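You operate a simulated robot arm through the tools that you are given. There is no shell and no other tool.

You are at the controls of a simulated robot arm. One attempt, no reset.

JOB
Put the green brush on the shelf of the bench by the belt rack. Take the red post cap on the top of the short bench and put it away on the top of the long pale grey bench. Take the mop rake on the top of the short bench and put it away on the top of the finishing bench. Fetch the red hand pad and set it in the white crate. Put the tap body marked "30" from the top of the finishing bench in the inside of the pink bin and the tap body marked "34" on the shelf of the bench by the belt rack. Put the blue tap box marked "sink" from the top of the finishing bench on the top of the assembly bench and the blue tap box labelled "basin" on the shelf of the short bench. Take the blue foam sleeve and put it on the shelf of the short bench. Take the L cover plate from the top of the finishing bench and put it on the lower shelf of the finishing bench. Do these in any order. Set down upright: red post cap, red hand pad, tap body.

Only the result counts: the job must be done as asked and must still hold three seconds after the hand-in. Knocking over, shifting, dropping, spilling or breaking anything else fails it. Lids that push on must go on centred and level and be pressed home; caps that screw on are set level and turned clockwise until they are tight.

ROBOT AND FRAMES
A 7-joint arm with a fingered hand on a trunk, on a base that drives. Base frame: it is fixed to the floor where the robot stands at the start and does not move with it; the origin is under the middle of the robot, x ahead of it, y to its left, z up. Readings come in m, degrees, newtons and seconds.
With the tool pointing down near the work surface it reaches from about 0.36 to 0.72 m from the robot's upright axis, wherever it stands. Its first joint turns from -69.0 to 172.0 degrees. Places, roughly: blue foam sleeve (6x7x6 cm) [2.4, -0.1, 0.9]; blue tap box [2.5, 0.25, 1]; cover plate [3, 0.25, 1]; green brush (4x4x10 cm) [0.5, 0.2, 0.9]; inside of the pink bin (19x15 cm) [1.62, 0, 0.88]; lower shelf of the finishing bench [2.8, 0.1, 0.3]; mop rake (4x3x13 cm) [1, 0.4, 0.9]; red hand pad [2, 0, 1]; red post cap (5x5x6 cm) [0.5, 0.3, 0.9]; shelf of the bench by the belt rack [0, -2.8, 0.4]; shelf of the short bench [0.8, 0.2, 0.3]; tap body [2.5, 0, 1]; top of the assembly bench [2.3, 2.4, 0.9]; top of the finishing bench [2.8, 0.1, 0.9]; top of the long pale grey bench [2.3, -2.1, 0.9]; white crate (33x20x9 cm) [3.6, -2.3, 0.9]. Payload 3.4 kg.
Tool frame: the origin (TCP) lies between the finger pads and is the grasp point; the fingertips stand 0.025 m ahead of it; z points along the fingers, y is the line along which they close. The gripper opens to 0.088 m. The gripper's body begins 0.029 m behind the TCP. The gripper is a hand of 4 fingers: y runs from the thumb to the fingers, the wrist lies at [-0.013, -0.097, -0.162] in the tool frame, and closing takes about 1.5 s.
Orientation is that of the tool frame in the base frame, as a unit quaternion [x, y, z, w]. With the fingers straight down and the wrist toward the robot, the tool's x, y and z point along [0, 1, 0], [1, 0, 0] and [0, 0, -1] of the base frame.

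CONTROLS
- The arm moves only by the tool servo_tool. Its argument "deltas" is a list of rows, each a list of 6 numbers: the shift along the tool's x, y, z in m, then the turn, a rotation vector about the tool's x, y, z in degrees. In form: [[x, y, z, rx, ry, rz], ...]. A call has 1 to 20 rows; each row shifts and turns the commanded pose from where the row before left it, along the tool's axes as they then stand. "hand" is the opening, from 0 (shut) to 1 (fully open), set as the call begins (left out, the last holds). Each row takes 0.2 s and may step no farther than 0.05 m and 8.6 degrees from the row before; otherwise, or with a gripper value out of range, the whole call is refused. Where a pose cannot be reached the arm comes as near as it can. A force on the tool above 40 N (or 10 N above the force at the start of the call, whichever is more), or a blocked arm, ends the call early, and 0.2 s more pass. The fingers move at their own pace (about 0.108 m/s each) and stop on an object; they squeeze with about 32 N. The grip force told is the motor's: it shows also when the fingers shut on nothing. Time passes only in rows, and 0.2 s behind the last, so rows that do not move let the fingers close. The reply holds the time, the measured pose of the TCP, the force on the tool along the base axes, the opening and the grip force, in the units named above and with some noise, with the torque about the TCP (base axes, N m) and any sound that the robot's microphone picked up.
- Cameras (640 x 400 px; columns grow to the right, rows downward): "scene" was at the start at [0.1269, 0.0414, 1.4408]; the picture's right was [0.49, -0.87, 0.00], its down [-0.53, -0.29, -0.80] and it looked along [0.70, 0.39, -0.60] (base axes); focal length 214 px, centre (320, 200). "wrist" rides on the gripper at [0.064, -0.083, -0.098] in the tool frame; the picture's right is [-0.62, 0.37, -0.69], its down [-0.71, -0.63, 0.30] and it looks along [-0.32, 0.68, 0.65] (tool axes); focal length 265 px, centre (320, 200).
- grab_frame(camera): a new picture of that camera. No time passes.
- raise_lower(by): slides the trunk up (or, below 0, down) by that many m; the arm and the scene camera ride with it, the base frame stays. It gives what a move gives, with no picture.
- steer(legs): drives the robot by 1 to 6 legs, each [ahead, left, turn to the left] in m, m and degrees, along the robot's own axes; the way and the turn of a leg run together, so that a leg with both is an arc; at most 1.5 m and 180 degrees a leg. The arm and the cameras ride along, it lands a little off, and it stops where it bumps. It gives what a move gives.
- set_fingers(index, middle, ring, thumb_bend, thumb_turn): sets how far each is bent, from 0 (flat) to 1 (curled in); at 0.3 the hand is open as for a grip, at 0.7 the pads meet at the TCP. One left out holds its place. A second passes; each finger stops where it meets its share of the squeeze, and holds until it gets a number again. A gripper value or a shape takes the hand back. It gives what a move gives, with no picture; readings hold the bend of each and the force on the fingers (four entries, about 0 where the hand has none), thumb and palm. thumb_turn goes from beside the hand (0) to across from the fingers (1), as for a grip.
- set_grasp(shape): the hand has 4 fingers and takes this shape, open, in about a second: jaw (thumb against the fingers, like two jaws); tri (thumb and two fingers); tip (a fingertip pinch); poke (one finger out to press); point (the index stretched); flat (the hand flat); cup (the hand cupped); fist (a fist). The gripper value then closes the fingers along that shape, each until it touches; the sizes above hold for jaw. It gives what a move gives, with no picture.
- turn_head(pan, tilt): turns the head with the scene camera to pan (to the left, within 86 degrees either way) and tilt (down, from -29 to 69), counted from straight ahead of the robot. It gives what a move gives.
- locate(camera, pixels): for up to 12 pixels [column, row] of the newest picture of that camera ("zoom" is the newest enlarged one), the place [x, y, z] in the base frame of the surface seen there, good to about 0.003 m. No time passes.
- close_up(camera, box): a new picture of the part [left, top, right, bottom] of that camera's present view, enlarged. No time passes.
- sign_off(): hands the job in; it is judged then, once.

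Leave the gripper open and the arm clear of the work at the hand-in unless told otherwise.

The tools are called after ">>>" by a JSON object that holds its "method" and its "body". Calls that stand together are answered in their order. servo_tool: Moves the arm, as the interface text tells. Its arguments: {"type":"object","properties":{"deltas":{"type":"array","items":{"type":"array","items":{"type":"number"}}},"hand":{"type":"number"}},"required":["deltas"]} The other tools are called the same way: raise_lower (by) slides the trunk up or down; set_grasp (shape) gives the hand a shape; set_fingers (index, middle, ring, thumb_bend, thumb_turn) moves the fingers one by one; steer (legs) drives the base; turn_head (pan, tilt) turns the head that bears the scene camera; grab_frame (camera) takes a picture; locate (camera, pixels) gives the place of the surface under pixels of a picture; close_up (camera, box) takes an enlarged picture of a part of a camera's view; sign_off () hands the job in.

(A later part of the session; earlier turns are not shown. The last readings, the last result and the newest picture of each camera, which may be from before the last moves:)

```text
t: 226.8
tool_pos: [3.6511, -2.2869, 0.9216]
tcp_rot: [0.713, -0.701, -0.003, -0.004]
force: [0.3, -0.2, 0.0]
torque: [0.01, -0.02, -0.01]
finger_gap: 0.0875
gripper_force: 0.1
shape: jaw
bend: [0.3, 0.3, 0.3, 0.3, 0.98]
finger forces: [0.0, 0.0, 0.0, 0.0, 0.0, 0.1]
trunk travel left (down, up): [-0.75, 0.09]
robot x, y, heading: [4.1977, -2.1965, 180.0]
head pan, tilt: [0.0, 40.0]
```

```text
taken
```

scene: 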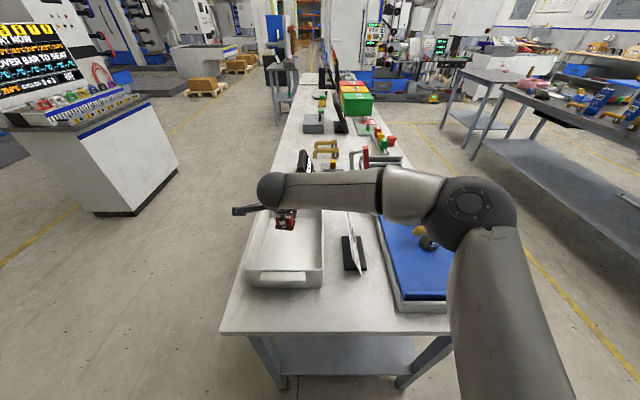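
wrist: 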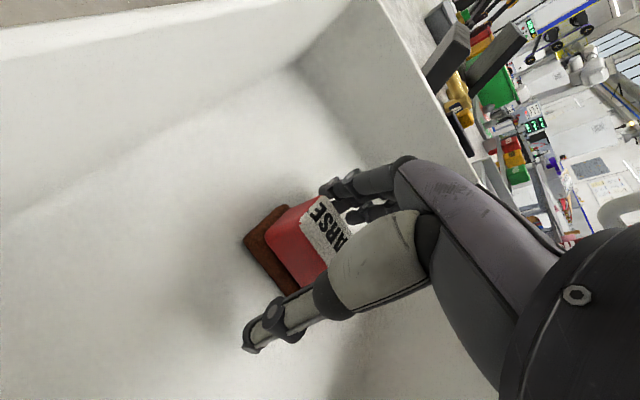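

The pad is released and upright. I raise the hand clear and draw back.

>>> {"method": "servo_tool", "body": {"deltas": [[0, 0, -0.015, 0, 0, 0], [0, 0, -0.03, 0, 0, 0], [0, 0, -0.04, 0, 0, 0], [0, 0, -0.045, 0, 0, 0], [0, 0, -0.045, 0, 0, 0], [0, -0.045, 0, 0, 0, 0], [0, -0.045, 0, 0, 0, 0], [0, -0.045, 0, 0, 0, 0], [0, -0.045, 0, 0, 0, 0]]}}

>>> {"method": "grab_frame", "body": {"camera": "wrist"}}

```text
t: 228.8
tool_pos: [3.8326, -2.2807, 1.0975]
tcp_rot: [0.711, -0.703, -0.002, -0.002]
force: [-0.6, -0.4, 0.3]
torque: [0.0, 0.04, -0.02]
finger_gap: 0.0877
gripper_force: 0.0
shape: jaw
bend: [0.3, 0.3, 0.3, 0.3, 0.98]
finger forces: [0.0, 0.1, 0.0, 0.0, 0.0, 0.0]
trunk travel left (down, up): [-0.75, 0.09]
robot x, y, heading: [4.1971, -2.196, 180.1]
head pan, tilt: [0.0, 40.0]
```

```text
taken
```

wrist: 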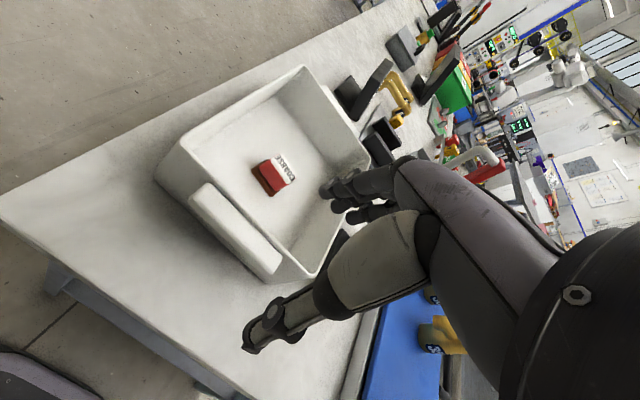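

The pad lies upright in the crate. Next the L cover plate on the finishing bench: I drive back to that bench's right part.

>>> {"method": "steer", "body": {"legs": [[-0.2, 0, 0], [0, -1.25, 0], [0, 0, -90], [0, 1.2, 0]]}}

>>> {"method": "turn_head", "body": {"pan": 0, "tilt": 35}}

>>> {"method": "grab_frame", "body": {"camera": "scene"}}

>>> {"method": "grab_frame", "body": {"camera": "wrist"}}

```text
t: 245.8
tool_pos: [3.0961, -0.6063, 1.0957]
tcp_rot: [-0.025, 1.0, 0.0, 0.004]
force: [-0.6, -0.4, 0.0]
torque: [-0.02, 0.03, -0.01]
finger_gap: 0.0877
gripper_force: 0.1
shape: jaw
bend: [0.3, 0.3, 0.3, 0.3, 0.98]
finger forces: [0.0, 0.0, 0.0, 0.0, 0.0, 0.0]
trunk travel left (down, up): [-0.75, 0.09]
robot x, y, heading: [3.1898, -0.9727, 92.0]
head pan, tilt: [0.0, 40.0]
```

```text
t: 246.4
tool_pos: [3.0971, -0.6072, 1.0962]
tcp_rot: [-0.025, 1.0, 0.0, 0.002]
force: [-0.3, 0.2, -0.2]
torque: [-0.01, -0.01, -0.02]
finger_gap: 0.0876
gripper_force: 0.1
shape: jaw
bend: [0.3, 0.3, 0.3, 0.3, 0.98]
finger forces: [0.0, 0.1, 0.0, 0.1, 0.0, 0.0]
trunk travel left (down, up): [-0.75, 0.09]
robot x, y, heading: [3.1943, -0.9708, 91.9]
head pan, tilt: [0.0, 35.0]
```

```text
taken
```

scene: 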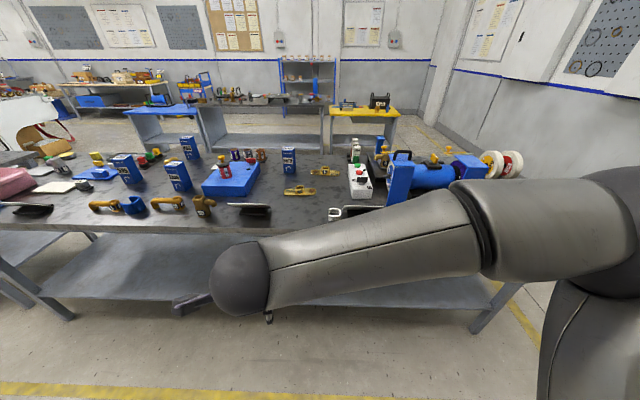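

```text
taken
```

wrist: 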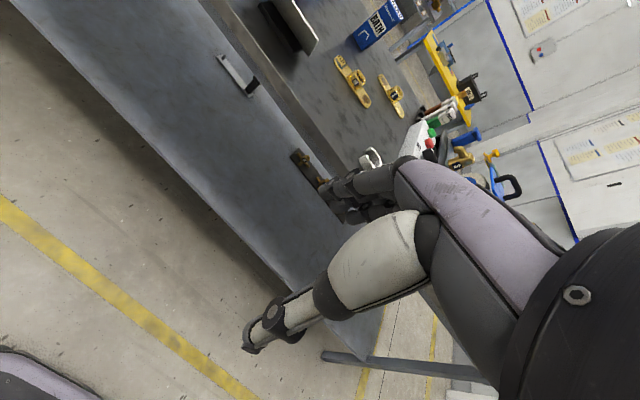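

Two gold cover plates show at (352,82) and (390,95) in the wrist view; also small things on the lower shelf. I enlarge to read labels.

>>> {"method": "close_up", "body": {"camera": "wrist", "box": [300, 30, 440, 140]}}

>>> {"method": "close_up", "body": {"camera": "scene", "box": [260, 150, 370, 230]}}

>>> {"method": "close_up", "body": {"camera": "wrist", "box": [180, 30, 380, 230]}}

```text
3.64 times, centred on (370, 85) of wrist
```

zoom: 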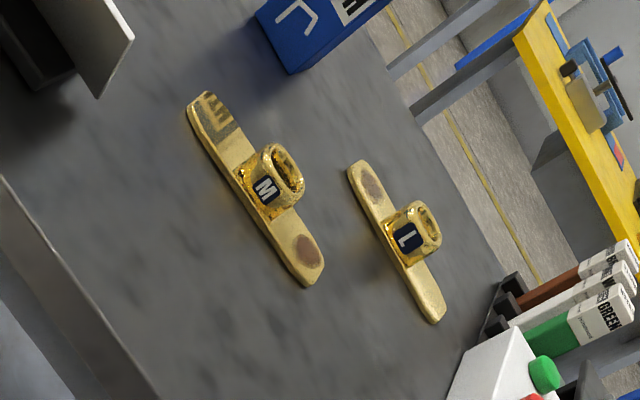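

```text
5.00 times, centred on (315, 190) of scene
```

zoom: 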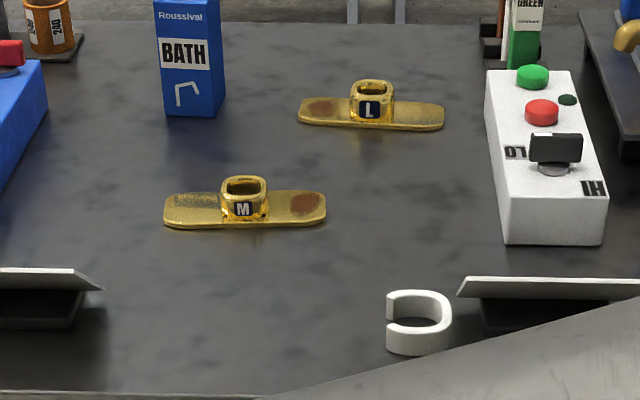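

```text
2.00 times, centred on (280, 130) of wrist
```

zoom: 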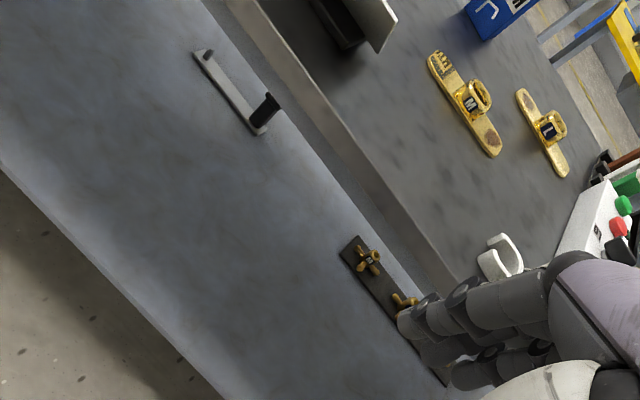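

The L plate is the farther one (y about 0.21), better reached from the bench's back side. I look right to check the way round the bench's right end.

>>> {"method": "locate", "body": {"camera": "scene", "pixels": [[325, 171], [300, 190], [490, 310], [340, 155], [400, 140], [360, 240], [200, 250], [520, 290], [270, 155], [210, 160]]}}

>>> {"method": "turn_head", "body": {"pan": -55, "tilt": 20}}

>>> {"method": "grab_frame", "body": {"camera": "scene"}}

```text
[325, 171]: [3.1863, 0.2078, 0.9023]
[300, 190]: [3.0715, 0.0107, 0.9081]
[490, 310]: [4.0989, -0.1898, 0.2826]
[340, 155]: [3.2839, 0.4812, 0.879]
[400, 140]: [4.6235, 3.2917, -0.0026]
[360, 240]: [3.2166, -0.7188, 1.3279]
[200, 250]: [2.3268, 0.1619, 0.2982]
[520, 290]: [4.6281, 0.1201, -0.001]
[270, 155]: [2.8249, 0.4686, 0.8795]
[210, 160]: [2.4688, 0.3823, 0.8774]
```

```text
t: 247.7
tool_pos: [3.0968, -0.6071, 1.0951]
tcp_rot: [-0.024, 1.0, 0.0, 0.003]
force: [0.2, 0.2, 0.2]
torque: [0.0, -0.08, -0.02]
finger_gap: 0.0875
gripper_force: 0.1
shape: jaw
bend: [0.3, 0.3, 0.3, 0.3, 0.98]
finger forces: [0.0, 0.0, 0.1, 0.0, 0.0, 0.0]
trunk travel left (down, up): [-0.75, 0.09]
robot x, y, heading: [3.1937, -0.9701, 91.9]
head pan, tilt: [-55.0, 20.0]
```

```text
taken
```

scene: 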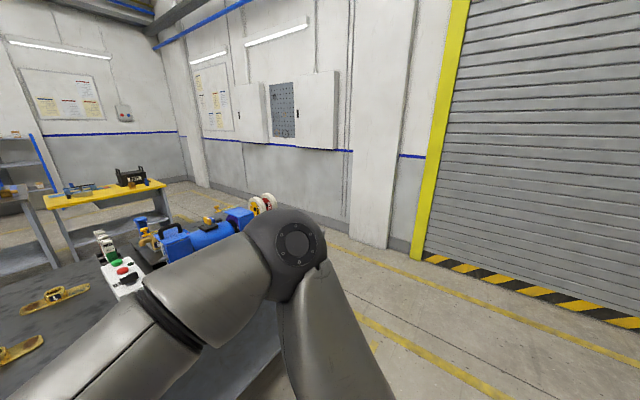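

The floor beyond the bench's right end is clear. I drive around it to the back side and face the bench from there.

>>> {"method": "locate", "body": {"camera": "scene", "pixels": [[262, 205], [235, 215], [100, 190], [60, 260], [120, 230], [40, 255]]}}

>>> {"method": "steer", "body": {"legs": [[0, -1.5, -1.9], [1.0, -0.05, 0]]}}

>>> {"method": "turn_head", "body": {"pan": 30, "tilt": 20}}

>>> {"method": "grab_frame", "body": {"camera": "scene"}}

```text
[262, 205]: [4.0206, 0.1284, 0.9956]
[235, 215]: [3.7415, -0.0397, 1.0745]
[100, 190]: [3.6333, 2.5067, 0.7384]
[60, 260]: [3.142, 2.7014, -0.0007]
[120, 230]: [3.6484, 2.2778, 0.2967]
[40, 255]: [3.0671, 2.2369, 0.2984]
```

```text
t: 260.1
tool_pos: [4.6343, 0.4596, 1.0959]
tcp_rot: [-0.026, 1.0, 0.0, 0.004]
force: [0.4, 0.5, -0.8]
torque: [-0.02, 0.02, 0.0]
finger_gap: 0.0874
gripper_force: 0.0
shape: jaw
bend: [0.3, 0.3, 0.3, 0.3, 0.98]
finger forces: [0.0, 0.0, 0.0, 0.1, 0.0, 0.0]
trunk travel left (down, up): [-0.75, 0.09]
robot x, y, heading: [4.7309, 0.0961, 91.8]
head pan, tilt: [-55.0, 20.0]
```

```text
t: 261.7
tool_pos: [4.6357, 0.4589, 1.0954]
tcp_rot: [-0.026, 1.0, -0.001, 0.003]
force: [0.6, -0.3, 0.2]
torque: [-0.01, 0.01, -0.01]
finger_gap: 0.0876
gripper_force: 0.1
shape: jaw
bend: [0.3, 0.3, 0.3, 0.3, 0.98]
finger forces: [0.0, 0.1, 0.0, 0.0, 0.0, 0.0]
trunk travel left (down, up): [-0.75, 0.09]
robot x, y, heading: [4.7335, 0.096, 92.0]
head pan, tilt: [30.0, 20.0]
```

```text
taken
```

scene: 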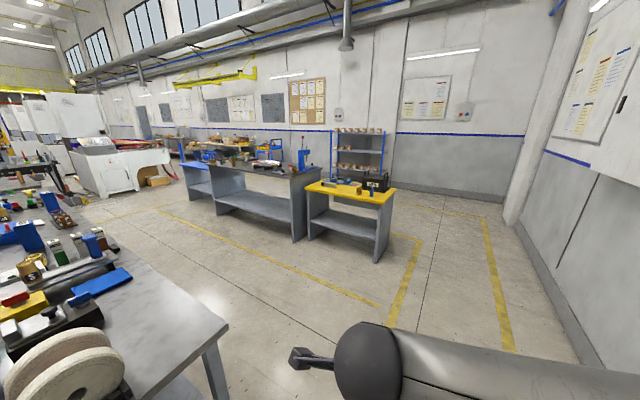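

Clear ahead. I go on to y about 1.1, then left along the back side, and turn to face the bench.

>>> {"method": "steer", "body": {"legs": [[1.05, 0, 0], [0, 1.45, 0], [0, 0, 178]]}}

>>> {"method": "turn_head", "body": {"pan": 0, "tilt": 40}}

>>> {"method": "grab_frame", "body": {"camera": "scene"}}

>>> {"method": "grab_frame", "body": {"camera": "wrist"}}

```text
t: 281.3
tool_pos: [3.3291, 0.6818, 1.096]
tcp_rot: [0.999, 0.053, -0.004, 0.0]
force: [-0.2, -0.2, 0.5]
torque: [0.0, 0.0, -0.02]
finger_gap: 0.0877
gripper_force: 0.1
shape: jaw
bend: [0.3, 0.3, 0.3, 0.3, 0.98]
finger forces: [0.0, 0.0, 0.0, 0.0, 0.0, 0.0]
trunk travel left (down, up): [-0.75, 0.09]
robot x, y, heading: [3.216, 1.0398, -85.0]
head pan, tilt: [30.0, 20.0]
```

```text
t: 282.3
tool_pos: [3.3289, 0.6818, 1.0959]
tcp_rot: [0.999, 0.053, -0.004, 0.0]
force: [0.2, -0.2, 0.0]
torque: [-0.03, 0.03, -0.03]
finger_gap: 0.0876
gripper_force: 0.1
shape: jaw
bend: [0.3, 0.3, 0.3, 0.3, 0.98]
finger forces: [0.1, 0.0, 0.0, 0.0, 0.1, 0.0]
trunk travel left (down, up): [-0.75, 0.09]
robot x, y, heading: [3.2145, 1.0377, -85.1]
head pan, tilt: [0.0, 40.0]
```

```text
taken
```

scene: 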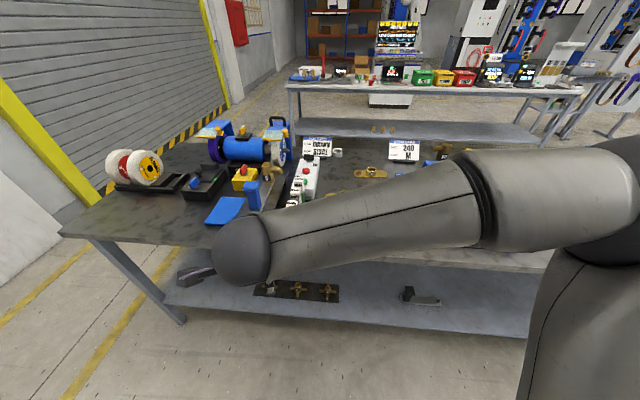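

```text
taken
```

wrist: 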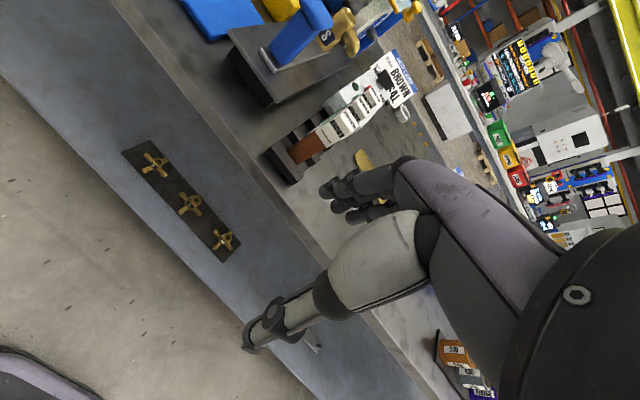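

I move nearer and sideways so that the L plate (3.17, 0.21) lies ahead-left of me.

>>> {"method": "steer", "body": {"legs": [[0.2, -0.17, -5]]}}

>>> {"method": "grab_frame", "body": {"camera": "wrist"}}

>>> {"method": "grab_frame", "body": {"camera": "scene"}}

```text
t: 284.1
tool_pos: [3.1366, 0.4689, 1.0961]
tcp_rot: [1.0, 0.01, -0.003, 0.0]
force: [-0.2, -0.2, 0.1]
torque: [0.02, 0.03, -0.03]
finger_gap: 0.0876
gripper_force: 0.0
shape: jaw
bend: [0.3, 0.3, 0.3, 0.3, 0.98]
finger forces: [0.0, 0.0, 0.0, 0.0, 0.0, 0.0]
trunk travel left (down, up): [-0.75, 0.09]
robot x, y, heading: [3.0503, 0.8322, -89.5]
head pan, tilt: [0.0, 40.0]
```

```text
taken
```

wrist: 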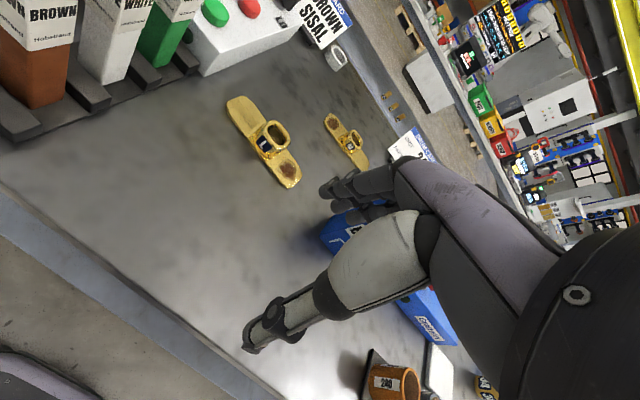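

```text
taken
```

scene: 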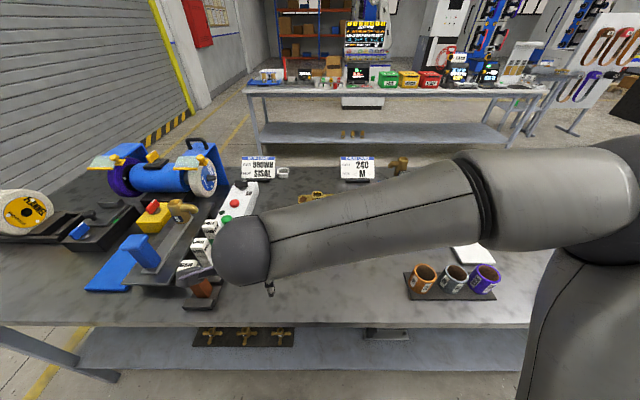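

The L plate is the nearer one at (262,140). I enlarge it and locate its ends and collar.

>>> {"method": "close_up", "body": {"camera": "wrist", "box": [200, 70, 360, 210]}}

>>> {"method": "locate", "body": {"camera": "wrist", "pixels": [[235, 103], [292, 182], [270, 125], [283, 138], [268, 152], [260, 138], [275, 130], [245, 125], [275, 170], [252, 108], [292, 165], [266, 146]]}}

```text
2.86 times, centred on (280, 140) of wrist
```

zoom: 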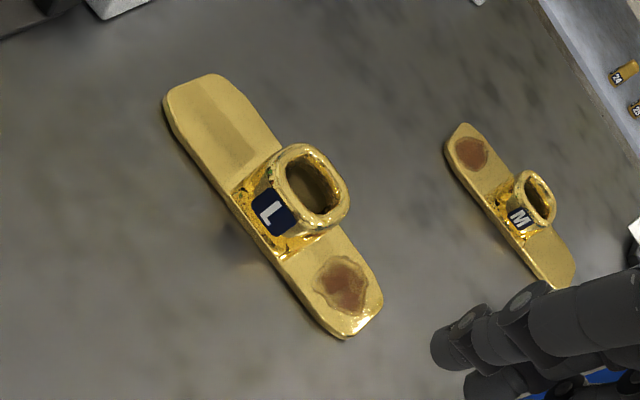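

```text
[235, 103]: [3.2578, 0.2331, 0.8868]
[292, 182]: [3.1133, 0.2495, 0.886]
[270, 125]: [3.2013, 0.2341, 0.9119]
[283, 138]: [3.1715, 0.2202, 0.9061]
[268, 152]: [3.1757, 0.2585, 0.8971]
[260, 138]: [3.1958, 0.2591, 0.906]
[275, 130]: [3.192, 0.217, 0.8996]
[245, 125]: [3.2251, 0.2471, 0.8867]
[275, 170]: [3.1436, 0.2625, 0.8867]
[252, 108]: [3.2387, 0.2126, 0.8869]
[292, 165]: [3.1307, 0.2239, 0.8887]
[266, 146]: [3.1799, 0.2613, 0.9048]
```

The plate spans x 3.11-3.26, y 0.212-0.262; its collar (top z 0.912) is centred near (3.185, 0.238). I move above the collar.

>>> {"method": "servo_tool", "body": {"deltas": [[0.0097, 0.0462, 0, 0, 0, 0], [0.0097, 0.0462, 0, 0, 0, 0], [0.0097, 0.0462, 0, 0, 0, 0], [0.0097, 0.0462, 0, 0, 0, 0], [0.0097, 0.0462, 0, 0, 0, 0], [0, 0, 0.04, 0, 0, 0], [0, 0, 0.04, 0, 0, 0], [0, 0, 0, 0, 0, 0]]}}

>>> {"method": "grab_frame", "body": {"camera": "wrist"}}

```text
t: 285.9
tool_pos: [3.1883, 0.241, 1.0171]
tcp_rot: [1.0, 0.011, -0.004, 0.0]
force: [0.0, 0.9, 0.0]
torque: [-0.02, -0.03, 0.0]
finger_gap: 0.0875
gripper_force: 0.1
shape: jaw
bend: [0.3, 0.3, 0.3, 0.3, 0.98]
finger forces: [0.0, 0.1, 0.1, 0.0, 0.0, 0.0]
trunk travel left (down, up): [-0.75, 0.09]
robot x, y, heading: [3.0541, 0.8357, -89.7]
head pan, tilt: [0.0, 40.0]
```

```text
taken
```

wrist: 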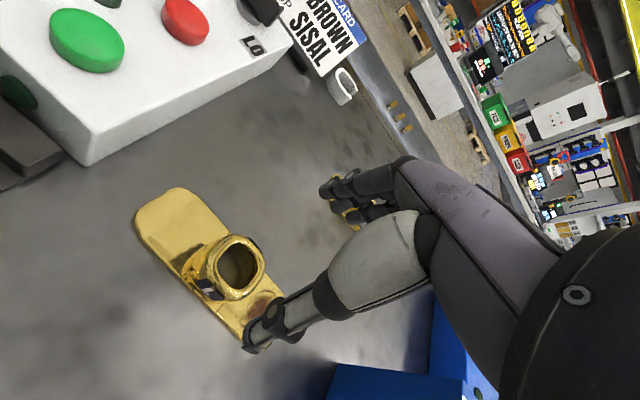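

I refine the collar's place before lowering.

>>> {"method": "locate", "body": {"camera": "wrist", "pixels": [[240, 237], [264, 265], [240, 298], [205, 270], [215, 252], [210, 300], [140, 215], [180, 190], [245, 320], [165, 245]]}}

>>> {"method": "grab_frame", "body": {"camera": "scene"}}

```text
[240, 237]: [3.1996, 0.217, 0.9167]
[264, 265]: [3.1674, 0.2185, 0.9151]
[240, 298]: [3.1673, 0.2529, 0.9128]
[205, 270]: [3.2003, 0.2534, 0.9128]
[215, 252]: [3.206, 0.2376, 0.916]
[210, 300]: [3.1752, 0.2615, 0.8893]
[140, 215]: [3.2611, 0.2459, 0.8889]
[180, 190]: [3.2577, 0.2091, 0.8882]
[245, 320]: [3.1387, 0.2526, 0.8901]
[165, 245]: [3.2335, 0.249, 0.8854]
```

```text
taken
```

scene: 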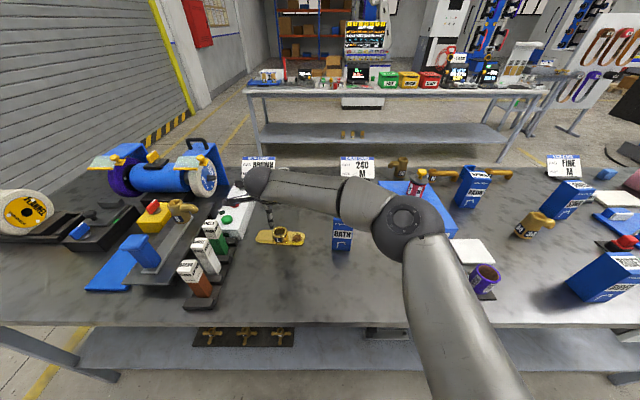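

The camera mount will come near the compound bars (scene (200,260)). I measure them.

>>> {"method": "locate", "body": {"camera": "scene", "pixels": [[190, 266], [205, 243], [214, 228], [212, 290], [222, 268], [230, 245], [245, 205], [240, 195], [260, 192], [235, 230], [345, 225], [330, 218]]}}

```text
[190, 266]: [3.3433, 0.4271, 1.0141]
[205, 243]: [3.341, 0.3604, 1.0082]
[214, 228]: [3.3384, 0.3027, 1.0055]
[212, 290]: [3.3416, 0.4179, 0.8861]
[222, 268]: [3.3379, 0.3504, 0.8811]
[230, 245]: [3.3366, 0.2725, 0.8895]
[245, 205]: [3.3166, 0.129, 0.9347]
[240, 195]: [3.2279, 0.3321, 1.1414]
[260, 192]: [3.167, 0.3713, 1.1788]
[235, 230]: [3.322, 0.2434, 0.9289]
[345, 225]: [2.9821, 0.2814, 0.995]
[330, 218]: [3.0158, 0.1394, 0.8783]
```

>>> {"method": "locate", "body": {"camera": "scene", "pixels": [[300, 190], [330, 200], [360, 205], [405, 215], [345, 215], [300, 205], [330, 215], [380, 235], [395, 250]]}}

```text
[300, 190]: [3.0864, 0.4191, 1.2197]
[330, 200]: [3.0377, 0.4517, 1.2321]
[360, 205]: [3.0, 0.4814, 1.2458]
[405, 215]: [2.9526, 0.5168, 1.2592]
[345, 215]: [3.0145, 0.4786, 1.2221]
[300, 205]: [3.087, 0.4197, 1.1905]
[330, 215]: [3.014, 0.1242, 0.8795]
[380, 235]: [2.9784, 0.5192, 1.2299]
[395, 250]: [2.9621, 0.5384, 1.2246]
```

The forearm keeps clear of BATH. I lower to z 0.906 over the collar.

>>> {"method": "servo_tool", "body": {"deltas": [[-0.003, 0.004, 0.03, 0, 0, 0], [0, 0, 0.035, 0, 0, 0], [0, 0, 0.03, 0, 0, 0], [0, 0, 0.014, 0, 0, 0], [0, 0, 0, 0, 0, 0]]}}

>>> {"method": "grab_frame", "body": {"camera": "wrist"}}

```text
t: 287.1
tool_pos: [3.1838, 0.2356, 0.906]
tcp_rot: [1.0, 0.011, -0.004, 0.0]
force: [-0.8, 0.0, -1.0]
torque: [0.01, 0.0, 0.02]
finger_gap: 0.0879
gripper_force: 0.0
shape: jaw
bend: [0.3, 0.3, 0.3, 0.3, 0.98]
finger forces: [0.0, 0.0, 0.0, 0.0, 0.0, 0.0]
trunk travel left (down, up): [-0.75, 0.09]
robot x, y, heading: [3.0486, 0.8373, -89.7]
head pan, tilt: [0.0, 40.0]
```

```text
taken
```

wrist: 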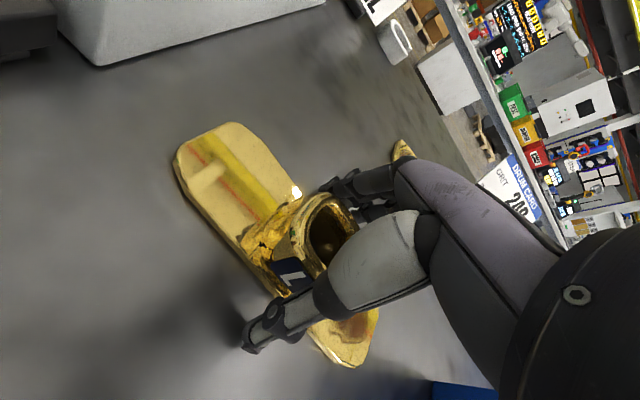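

>>> {"method": "servo_tool", "body": {"deltas": [[0, 0, 0, 0, 0, 0], [0, 0, 0, 0, 0, 0], [0, 0, 0, 0, 0, 0], [0, 0, 0, 0, 0, 0], [0, 0, 0, 0, 0, 0], [0, 0, 0, 0, 0, 0], [0, 0, 0, 0, 0, 0], [0, 0, 0, 0, 0, 0]], "hand": 0}}

>>> {"method": "grab_frame", "body": {"camera": "wrist"}}

```text
t: 288.9
tool_pos: [3.1843, 0.2348, 0.9059]
tcp_rot: [1.0, 0.011, -0.004, 0.0]
force: [-0.4, 0.8, -0.1]
torque: [-0.08, 0.06, 0.02]
finger_gap: 0.0433
gripper_force: 31.4
shape: jaw
bend: [0.74, 0.45, 0.41, 0.7, 1.0]
finger forces: [15.9, 8.9, 3.8, 0.1, 29.3, 0.0]
trunk travel left (down, up): [-0.75, 0.09]
robot x, y, heading: [3.0519, 0.8334, -89.5]
head pan, tilt: [0.0, 40.0]
```

```text
taken
```

wrist: 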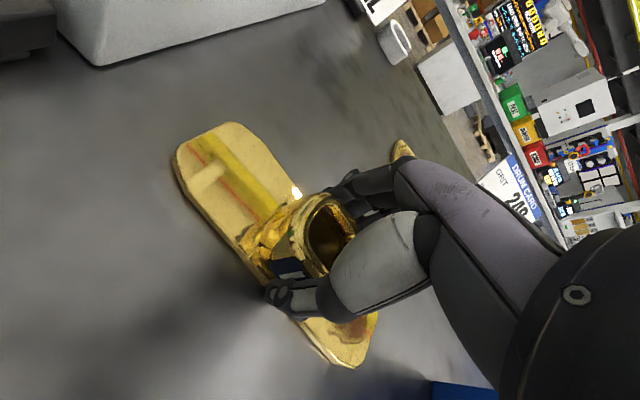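

Gripped on collar and plate. I lift straight up.

>>> {"method": "servo_tool", "body": {"deltas": [[0, 0, -0.015, 0, 0, 0], [0, 0, -0.03, 0, 0, 0], [0, 0, -0.04, 0, 0, 0], [0, 0, -0.045, 0, 0, 0], [0, 0, -0.045, 0, 0, 0], [0, -0.03, -0.02, 0, 0, 0]]}}

>>> {"method": "grab_frame", "body": {"camera": "wrist"}}

>>> {"method": "grab_frame", "body": {"camera": "scene"}}

```text
t: 290.3
tool_pos: [3.1872, 0.2683, 1.1027]
tcp_rot: [1.0, 0.011, -0.004, 0.0]
force: [0.8, 0.7, -3.4]
torque: [-0.01, 0.0, 0.0]
finger_gap: 0.0431
gripper_force: 32.4
shape: jaw
bend: [0.74, 0.46, 0.43, 0.7, 1.0]
finger forces: [16.7, 8.7, 5.3, 0.0, 29.5, 0.0]
trunk travel left (down, up): [-0.75, 0.09]
robot x, y, heading: [3.0495, 0.8327, -89.4]
head pan, tilt: [0.0, 40.0]
```

```text
taken
```

wrist: 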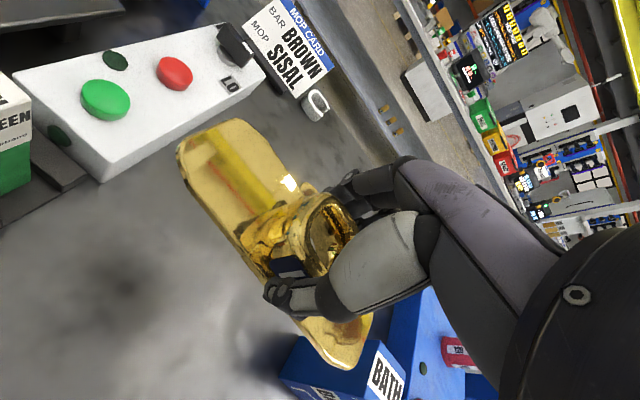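

```text
taken
```

scene: 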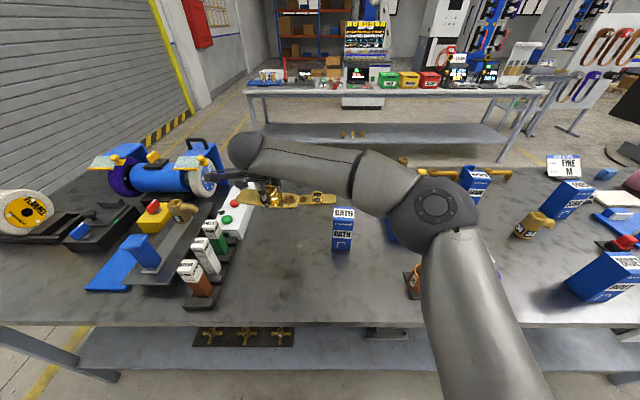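

The plate is held level. I draw back over the edge, back off, and lower the trunk to see the lower shelf.

>>> {"method": "servo_tool", "body": {"deltas": [[0, -0.045, 0, 0, 0, 0], [0, -0.045, 0, 0, 0, 0], [0, -0.045, 0, 0, 0, 0], [0, -0.045, 0, 0, 0, 0]]}}

>>> {"method": "steer", "body": {"legs": [[-0.4, 0, 0]]}}

>>> {"method": "raise_lower", "body": {"by": -0.35}}

>>> {"method": "raise_lower", "body": {"by": -0.3}}

>>> {"method": "turn_head", "body": {"pan": 15, "tilt": 25}}

>>> {"method": "grab_frame", "body": {"camera": "scene"}}

>>> {"method": "grab_frame", "body": {"camera": "wrist"}}

```text
t: 291.3
tool_pos: [3.1843, 0.4452, 1.101]
tcp_rot: [1.0, 0.01, -0.004, 0.001]
force: [0.1, 0.5, -4.9]
torque: [-0.01, -0.02, 0.0]
finger_gap: 0.0428
gripper_force: 31.9
shape: jaw
bend: [0.74, 0.46, 0.43, 0.7, 1.0]
finger forces: [16.7, 8.9, 5.0, 0.0, 29.6, 0.0]
trunk travel left (down, up): [-0.75, 0.09]
robot x, y, heading: [3.0458, 0.8362, -89.8]
head pan, tilt: [0.0, 40.0]
```

```text
t: 293.8
tool_pos: [3.1824, 0.8396, 1.1007]
tcp_rot: [1.0, 0.009, -0.004, -0.001]
force: [0.0, -0.2, -4.2]
torque: [0.04, 0.02, 0.0]
finger_gap: 0.0431
gripper_force: 31.9
shape: jaw
bend: [0.74, 0.46, 0.43, 0.7, 1.0]
finger forces: [16.9, 8.9, 4.9, 0.0, 29.6, 0.1]
trunk travel left (down, up): [-0.75, 0.09]
robot x, y, heading: [3.0507, 1.2297, -89.7]
head pan, tilt: [0.0, 40.0]
```

```text
t: 297.2
tool_pos: [3.1827, 0.8395, 0.7518]
tcp_rot: [1.0, 0.009, -0.005, -0.001]
force: [-0.2, -0.6, -4.5]
torque: [0.03, 0.01, 0.0]
finger_gap: 0.0429
gripper_force: 32.0
shape: jaw
bend: [0.74, 0.46, 0.43, 0.7, 1.0]
finger forces: [16.9, 8.9, 4.8, 0.0, 29.5, 0.0]
trunk travel left (down, up): [-0.4, 0.44]
robot x, y, heading: [3.0469, 1.2348, -89.7]
head pan, tilt: [0.0, 40.0]
```

```text
t: 300.2
tool_pos: [3.1818, 0.8409, 0.4515]
tcp_rot: [1.0, 0.01, -0.004, -0.001]
force: [-0.7, -0.4, -3.8]
torque: [0.02, 0.01, 0.0]
finger_gap: 0.0429
gripper_force: 32.1
shape: jaw
bend: [0.74, 0.46, 0.43, 0.7, 1.0]
finger forces: [16.8, 8.8, 4.9, 0.1, 29.6, 0.0]
trunk travel left (down, up): [-0.1, 0.74]
robot x, y, heading: [3.0502, 1.2308, -89.8]
head pan, tilt: [0.0, 40.0]
```

```text
t: 301.0
tool_pos: [3.1816, 0.84, 0.451]
tcp_rot: [1.0, 0.01, -0.004, -0.002]
force: [0.2, 0.2, -4.5]
torque: [-0.04, 0.02, -0.02]
finger_gap: 0.0428
gripper_force: 31.3
shape: jaw
bend: [0.74, 0.46, 0.43, 0.7, 1.0]
finger forces: [16.9, 8.9, 4.9, 0.0, 29.5, 0.0]
trunk travel left (down, up): [-0.1, 0.74]
robot x, y, heading: [3.0473, 1.2315, -89.9]
head pan, tilt: [15.0, 25.0]
```

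```text
taken
```

scene: 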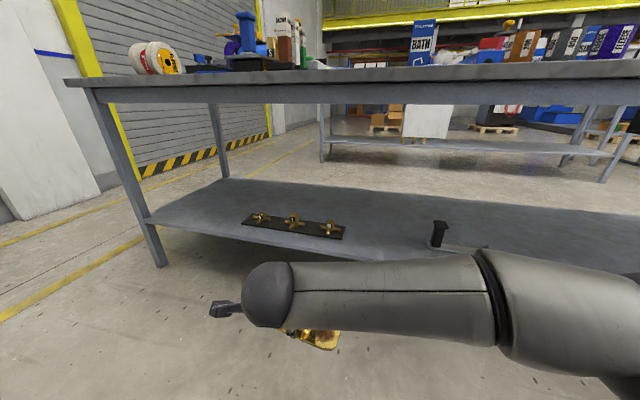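

```text
taken
```

wrist: 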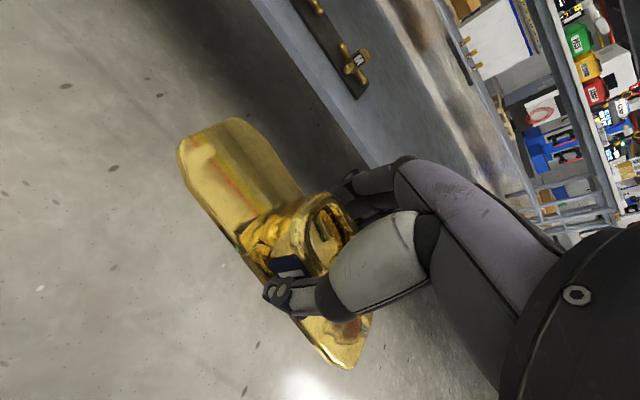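

I locate the shelf's near edge, the strip's right end, and the grey part, to choose a free place.

>>> {"method": "locate", "body": {"camera": "scene", "pixels": [[345, 235], [335, 228], [435, 245], [485, 248], [390, 258], [150, 225], [390, 235], [370, 215], [240, 105], [340, 103], [440, 225], [300, 200]]}}

>>> {"method": "close_up", "body": {"camera": "scene", "box": [220, 180, 520, 280]}}

```text
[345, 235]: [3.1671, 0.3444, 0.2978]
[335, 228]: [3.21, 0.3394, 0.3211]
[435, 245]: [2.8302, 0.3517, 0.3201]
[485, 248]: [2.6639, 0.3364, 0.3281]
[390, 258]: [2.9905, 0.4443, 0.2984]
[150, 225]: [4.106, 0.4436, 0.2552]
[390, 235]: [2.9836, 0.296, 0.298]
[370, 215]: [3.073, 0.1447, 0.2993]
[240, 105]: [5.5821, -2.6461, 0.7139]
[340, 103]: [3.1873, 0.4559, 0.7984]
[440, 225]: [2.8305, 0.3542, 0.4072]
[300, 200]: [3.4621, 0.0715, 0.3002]
```

```text
2.13 times, centred on (370, 230) of scene
```

zoom: 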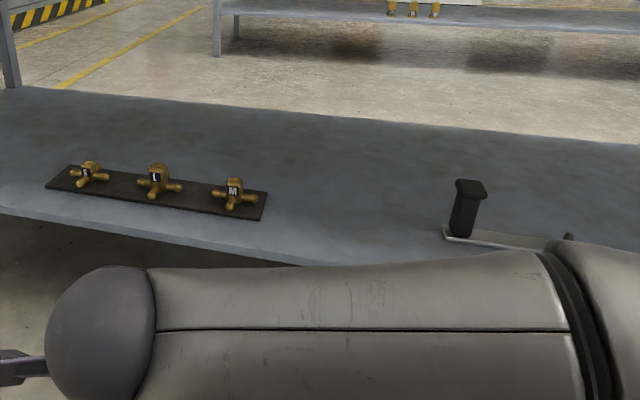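

Free shelf lies at x 2.9-3.13 between the strip and the grey tool. I'll lay the plate at about (3.01, 0.33). I drive right 0.17 m and ahead 0.36 m.

>>> {"method": "steer", "body": {"legs": [[0, -0.17, 0], [0.36, 0, 0]]}}

>>> {"method": "turn_head", "body": {"pan": 15, "tilt": 40}}

>>> {"method": "grab_frame", "body": {"camera": "scene"}}

>>> {"method": "grab_frame", "body": {"camera": "wrist"}}

```text
t: 304.4
tool_pos: [3.0107, 0.4808, 0.4521]
tcp_rot: [1.0, 0.009, -0.004, -0.001]
force: [0.1, 0.4, -3.9]
torque: [0.01, 0.0, -0.01]
finger_gap: 0.0431
gripper_force: 32.2
shape: jaw
bend: [0.74, 0.46, 0.43, 0.7, 1.0]
finger forces: [16.9, 8.7, 4.7, 0.0, 29.3, 0.1]
trunk travel left (down, up): [-0.1, 0.74]
robot x, y, heading: [2.8774, 0.872, -89.8]
head pan, tilt: [15.0, 25.0]
```

```text
t: 305.2
tool_pos: [3.0101, 0.4804, 0.4513]
tcp_rot: [1.0, 0.01, -0.004, -0.001]
force: [0.0, 0.0, -4.5]
torque: [0.01, 0.01, 0.01]
finger_gap: 0.0431
gripper_force: 32.0
shape: jaw
bend: [0.74, 0.46, 0.43, 0.7, 1.0]
finger forces: [16.8, 8.8, 4.8, 0.0, 29.3, 0.0]
trunk travel left (down, up): [-0.1, 0.74]
robot x, y, heading: [2.8735, 0.8697, -89.9]
head pan, tilt: [15.0, 40.0]
```

```text
taken
```

scene: 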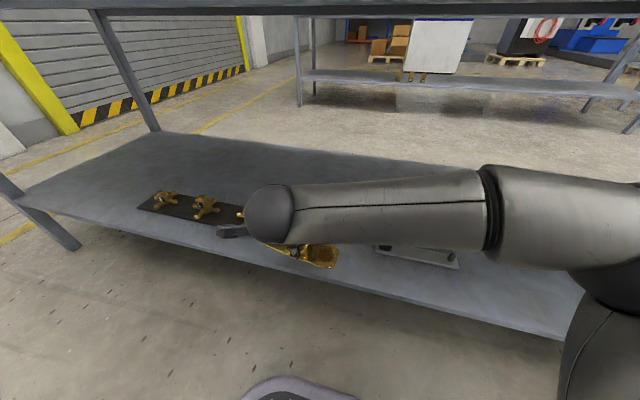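

```text
taken
```

wrist: 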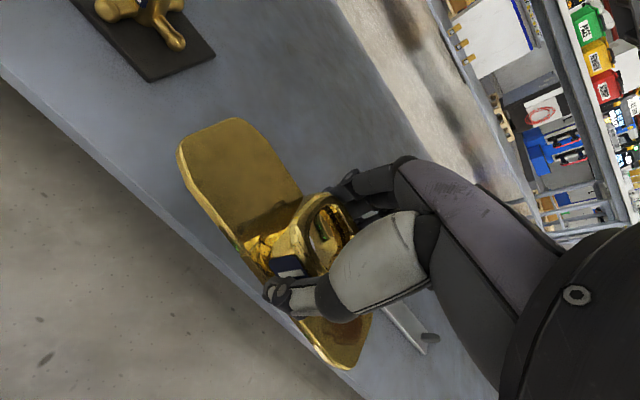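

I move forward over the shelf to y 0.33.

>>> {"method": "servo_tool", "body": {"deltas": [[0.001, 0.0375, 0, 0, 0, 0], [0.001, 0.0375, 0, 0, 0, 0], [0.001, 0.0375, 0, 0, 0, 0], [0.001, 0.0375, 0, 0, 0, 0], [0, 0, 0.03, 0, 0, 0], [0, 0, 0.03, 0, 0, 0], [0, 0, 0, 0, 0, 0]]}}

>>> {"method": "grab_frame", "body": {"camera": "wrist"}}

>>> {"method": "grab_frame", "body": {"camera": "scene"}}

```text
t: 306.8
tool_pos: [3.0182, 0.3312, 0.3883]
tcp_rot: [1.0, 0.009, -0.006, -0.001]
force: [0.2, -0.2, -3.8]
torque: [-0.02, -0.01, 0.02]
finger_gap: 0.0431
gripper_force: 31.7
shape: jaw
bend: [0.74, 0.46, 0.43, 0.7, 0.99]
finger forces: [16.9, 8.9, 4.5, 0.1, 29.5, 0.1]
trunk travel left (down, up): [-0.1, 0.74]
robot x, y, heading: [2.8751, 0.8708, -89.7]
head pan, tilt: [15.0, 40.0]
```

```text
taken
```

wrist: 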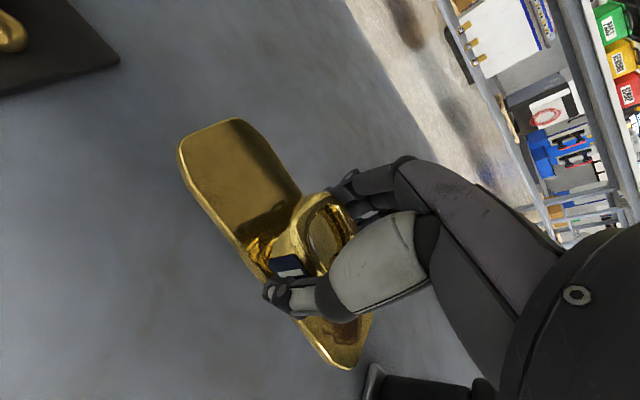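

```text
taken
```

scene: 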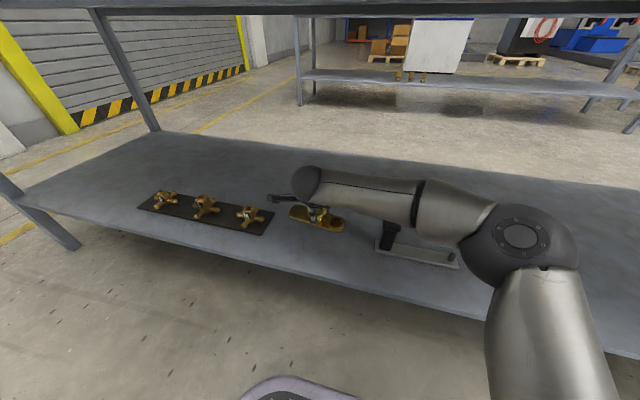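

I check the black handle's top against the forearm before lowering the last 6 cm.

>>> {"method": "locate", "body": {"camera": "scene", "pixels": [[390, 225], [385, 235], [370, 190], [400, 200], [440, 210], [415, 225], [335, 222], [295, 212], [310, 180], [450, 230], [380, 245], [460, 265]]}}

```text
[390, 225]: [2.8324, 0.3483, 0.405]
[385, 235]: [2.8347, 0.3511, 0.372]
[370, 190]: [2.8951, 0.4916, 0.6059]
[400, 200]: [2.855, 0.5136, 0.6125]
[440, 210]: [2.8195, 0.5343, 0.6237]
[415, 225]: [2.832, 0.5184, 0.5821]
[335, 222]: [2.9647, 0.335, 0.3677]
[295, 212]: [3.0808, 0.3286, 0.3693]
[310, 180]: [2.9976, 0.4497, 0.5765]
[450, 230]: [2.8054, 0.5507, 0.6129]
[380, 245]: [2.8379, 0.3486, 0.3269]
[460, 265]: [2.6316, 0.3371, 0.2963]
```

Clear. I lower the plate gently onto the shelf.

>>> {"method": "servo_tool", "body": {"deltas": [[0, 0, 0.03, 0, 0, 0], [0, 0, 0.02, 0, 0, 0], [0, 0, 0.006, 0, 0, 0], [0, 0, 0.002, 0, 0, 0], [0, 0, 0, 0, 0, 0]]}}

>>> {"method": "servo_tool", "body": {"deltas": [[0, 0, 0.0015, 0, 0, 0], [0, 0, 0.001, 0, 0, 0], [0, 0, 0, 0, 0, 0]]}}

```text
t: 308.0
tool_pos: [3.0159, 0.331, 0.3316]
tcp_rot: [1.0, 0.009, -0.005, 0.0]
force: [0.0, -0.5, -4.1]
torque: [0.01, 0.02, -0.01]
finger_gap: 0.0428
gripper_force: 32.5
shape: jaw
bend: [0.74, 0.46, 0.43, 0.7, 0.99]
finger forces: [17.0, 8.8, 4.4, 0.0, 29.4, 0.0]
trunk travel left (down, up): [-0.1, 0.74]
robot x, y, heading: [2.8798, 0.8694, -89.8]
head pan, tilt: [15.0, 40.0]
```

```text
t: 308.8
tool_pos: [3.0175, 0.3314, 0.3309]
tcp_rot: [1.0, 0.009, -0.005, -0.002]
force: [0.5, -0.3, -3.3]
torque: [-0.01, -0.01, 0.01]
finger_gap: 0.0428
gripper_force: 31.8
shape: jaw
bend: [0.74, 0.46, 0.43, 0.7, 0.99]
finger forces: [17.1, 8.8, 4.4, 0.0, 29.5, 0.1]
trunk travel left (down, up): [-0.1, 0.74]
robot x, y, heading: [2.8765, 0.8682, -89.6]
head pan, tilt: [15.0, 40.0]
```

>>> {"method": "servo_tool", "body": {"deltas": [[0, 0, 0.0015, 0, 0, 0], [0, 0, 0.0015, 0, 0, 0], [0, 0, 0, 0, 0, 0]]}}

>>> {"method": "servo_tool", "body": {"deltas": [[0, 0, 0.0015, 0, 0, 0], [0, 0, 0.0015, 0, 0, 0], [0, 0, 0, 0, 0, 0]]}}

```text
t: 309.6
tool_pos: [3.0173, 0.3301, 0.3281]
tcp_rot: [1.0, 0.01, -0.004, 0.0]
force: [0.0, 0.0, -2.5]
torque: [-0.03, 0.12, -0.01]
finger_gap: 0.043
gripper_force: 31.9
shape: jaw
bend: [0.74, 0.46, 0.43, 0.7, 0.99]
finger forces: [16.8, 8.6, 7.6, 0.0, 29.5, 0.0]
trunk travel left (down, up): [-0.1, 0.74]
robot x, y, heading: [2.8773, 0.8718, -89.9]
head pan, tilt: [15.0, 40.0]
```

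```text
t: 310.4
tool_pos: [3.0161, 0.3309, 0.3268]
tcp_rot: [1.0, 0.01, -0.004, 0.001]
force: [2.1, -2.3, 9.6]
torque: [-0.36, 0.21, 0.09]
finger_gap: 0.0428
gripper_force: 31.9
shape: jaw
bend: [0.74, 0.46, 0.42, 0.71, 0.99]
finger forces: [18.0, 9.1, 14.8, 0.1, 29.2, 0.0]
trunk travel left (down, up): [-0.1, 0.74]
robot x, y, heading: [2.877, 0.8726, -89.5]
head pan, tilt: [15.0, 40.0]
```

The plate rests on the shelf (contact 9.6 N). I open the hand.

>>> {"method": "servo_tool", "body": {"deltas": [[0, 0, 0, 0, 0, 0], [0, 0, 0, 0, 0, 0], [0, 0, 0, 0, 0, 0], [0, 0, 0, 0, 0, 0], [0, 0, 0, 0, 0, 0], [0, 0, 0, 0, 0, 0], [0, 0, 0, 0, 0, 0]], "hand": 1}}

>>> {"method": "servo_tool", "body": {"deltas": [[0, 0, -0.01, 0, 0, 0], [0, 0, -0.03, 0, 0, 0], [0, 0, -0.04, 0, 0, 0], [0, 0, -0.04, 0, 0, 0]]}}

>>> {"method": "grab_frame", "body": {"camera": "wrist"}}

>>> {"method": "grab_frame", "body": {"camera": "scene"}}

```text
t: 312.0
tool_pos: [3.0178, 0.3314, 0.3256]
tcp_rot: [1.0, 0.009, -0.003, -0.001]
force: [0.0, 1.5, 7.0]
torque: [-0.24, 0.06, 0.02]
finger_gap: 0.0861
gripper_force: 0.1
shape: jaw
bend: [0.3, 0.3, 0.3, 0.3, 0.98]
finger forces: [0.2, 6.8, 0.0, 0.1, 0.0, 0.0]
trunk travel left (down, up): [-0.1, 0.74]
robot x, y, heading: [2.8761, 0.8729, -89.9]
head pan, tilt: [15.0, 40.0]
```

```text
t: 313.0
tool_pos: [3.0151, 0.33, 0.4434]
tcp_rot: [1.0, 0.01, -0.003, -0.002]
force: [0.1, -0.1, 0.1]
torque: [0.0, -0.01, 0.03]
finger_gap: 0.0875
gripper_force: 0.0
shape: jaw
bend: [0.3, 0.3, 0.3, 0.3, 0.98]
finger forces: [0.0, 0.1, 0.0, 0.0, 0.0, 0.0]
trunk travel left (down, up): [-0.1, 0.74]
robot x, y, heading: [2.8775, 0.871, -89.9]
head pan, tilt: [15.0, 40.0]
```

```text
taken
```

wrist: 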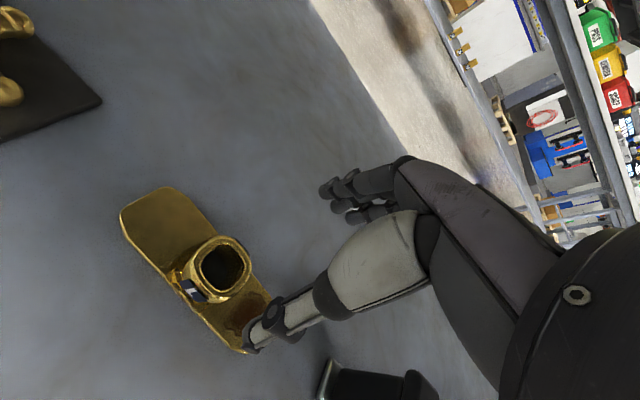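

```text
taken
```

scene: 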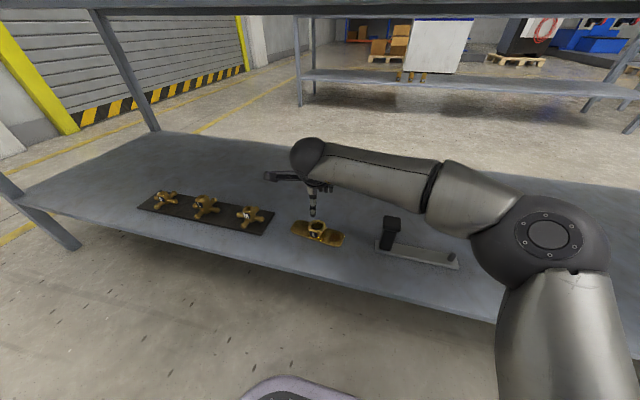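

The L plate lies on the lower shelf. I draw the hand out, back off, and raise the trunk; next is the SINK box.

>>> {"method": "servo_tool", "body": {"deltas": [[0, -0.04, 0, 0, 0, 0], [0, -0.045, 0, 0, 0, 0], [0, -0.045, 0, 0, 0, 0], [0, -0.045, 0, 0, 0, 0]]}}

>>> {"method": "steer", "body": {"legs": [[-0.35, 0, 0]]}}

>>> {"method": "raise_lower", "body": {"by": 0.4}}

>>> {"method": "raise_lower", "body": {"by": 0.28}}

>>> {"method": "steer", "body": {"legs": [[0, -0.75, 0]]}}

>>> {"method": "turn_head", "body": {"pan": 0, "tilt": 35}}

>>> {"method": "grab_frame", "body": {"camera": "scene"}}

>>> {"method": "grab_frame", "body": {"camera": "wrist"}}

```text
t: 314.0
tool_pos: [3.0129, 0.5035, 0.4439]
tcp_rot: [1.0, 0.008, -0.005, -0.001]
force: [0.7, -0.2, -0.3]
torque: [0.0, -0.01, -0.01]
finger_gap: 0.0879
gripper_force: 0.2
shape: jaw
bend: [0.3, 0.3, 0.3, 0.3, 0.98]
finger forces: [0.0, 0.0, 0.0, 0.0, 0.0, 0.0]
trunk travel left (down, up): [-0.1, 0.74]
robot x, y, heading: [2.8805, 0.8699, -89.9]
head pan, tilt: [15.0, 40.0]
```

```text
t: 316.3
tool_pos: [3.0103, 0.8626, 0.4437]
tcp_rot: [1.0, 0.009, -0.005, 0.0]
force: [0.2, -0.4, 0.3]
torque: [-0.01, -0.01, -0.03]
finger_gap: 0.0879
gripper_force: 0.0
shape: jaw
bend: [0.3, 0.3, 0.3, 0.3, 0.98]
finger forces: [0.0, 0.0, 0.0, 0.1, 0.0, 0.0]
trunk travel left (down, up): [-0.1, 0.74]
robot x, y, heading: [2.8773, 1.2276, -89.8]
head pan, tilt: [15.0, 40.0]
```

```text
t: 320.1
tool_pos: [3.0111, 0.8626, 0.8435]
tcp_rot: [1.0, 0.009, -0.005, 0.0]
force: [-0.3, -0.5, 0.5]
torque: [-0.01, -0.03, 0.01]
finger_gap: 0.0877
gripper_force: 0.0
shape: jaw
bend: [0.3, 0.3, 0.3, 0.3, 0.98]
finger forces: [0.0, 0.1, 0.0, 0.0, 0.0, 0.0]
trunk travel left (down, up): [-0.5, 0.34]
robot x, y, heading: [2.879, 1.2269, -89.8]
head pan, tilt: [15.0, 40.0]
```

```text
t: 322.9
tool_pos: [3.0106, 0.8622, 1.1234]
tcp_rot: [1.0, 0.009, -0.004, 0.0]
force: [0.0, 0.5, 0.3]
torque: [0.02, 0.01, 0.0]
finger_gap: 0.088
gripper_force: 0.0
shape: jaw
bend: [0.3, 0.3, 0.3, 0.3, 0.98]
finger forces: [0.1, 0.0, 0.1, 0.0, 0.0, 0.0]
trunk travel left (down, up): [-0.78, 0.06]
robot x, y, heading: [2.874, 1.2269, -90.0]
head pan, tilt: [15.0, 40.0]
```

```text
t: 327.0
tool_pos: [2.2687, 0.8572, 1.1233]
tcp_rot: [1.0, 0.018, -0.004, 0.0]
force: [0.0, 0.4, 0.3]
torque: [0.02, 0.0, 0.0]
finger_gap: 0.0874
gripper_force: 0.0
shape: jaw
bend: [0.3, 0.3, 0.3, 0.3, 0.98]
finger forces: [0.0, 0.1, 0.1, 0.0, 0.1, 0.0]
trunk travel left (down, up): [-0.78, 0.06]
robot x, y, heading: [2.1298, 1.2248, -88.8]
head pan, tilt: [15.0, 40.0]
```

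```text
t: 327.8
tool_pos: [2.2716, 0.8575, 1.1239]
tcp_rot: [1.0, 0.019, -0.004, 0.0]
force: [-0.3, -0.8, -0.5]
torque: [0.01, -0.01, 0.0]
finger_gap: 0.0879
gripper_force: 0.0
shape: jaw
bend: [0.3, 0.3, 0.3, 0.3, 0.98]
finger forces: [0.0, 0.1, 0.0, 0.0, 0.0, 0.0]
trunk travel left (down, up): [-0.78, 0.06]
robot x, y, heading: [2.1297, 1.2228, -89.1]
head pan, tilt: [0.0, 35.0]
```

```text
taken
```

scene: 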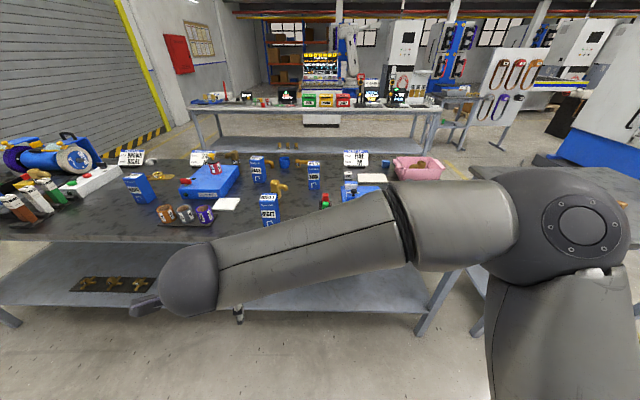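

```text
taken
```

wrist: 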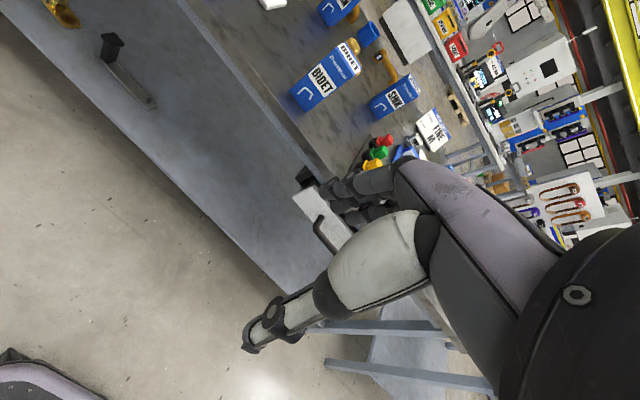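

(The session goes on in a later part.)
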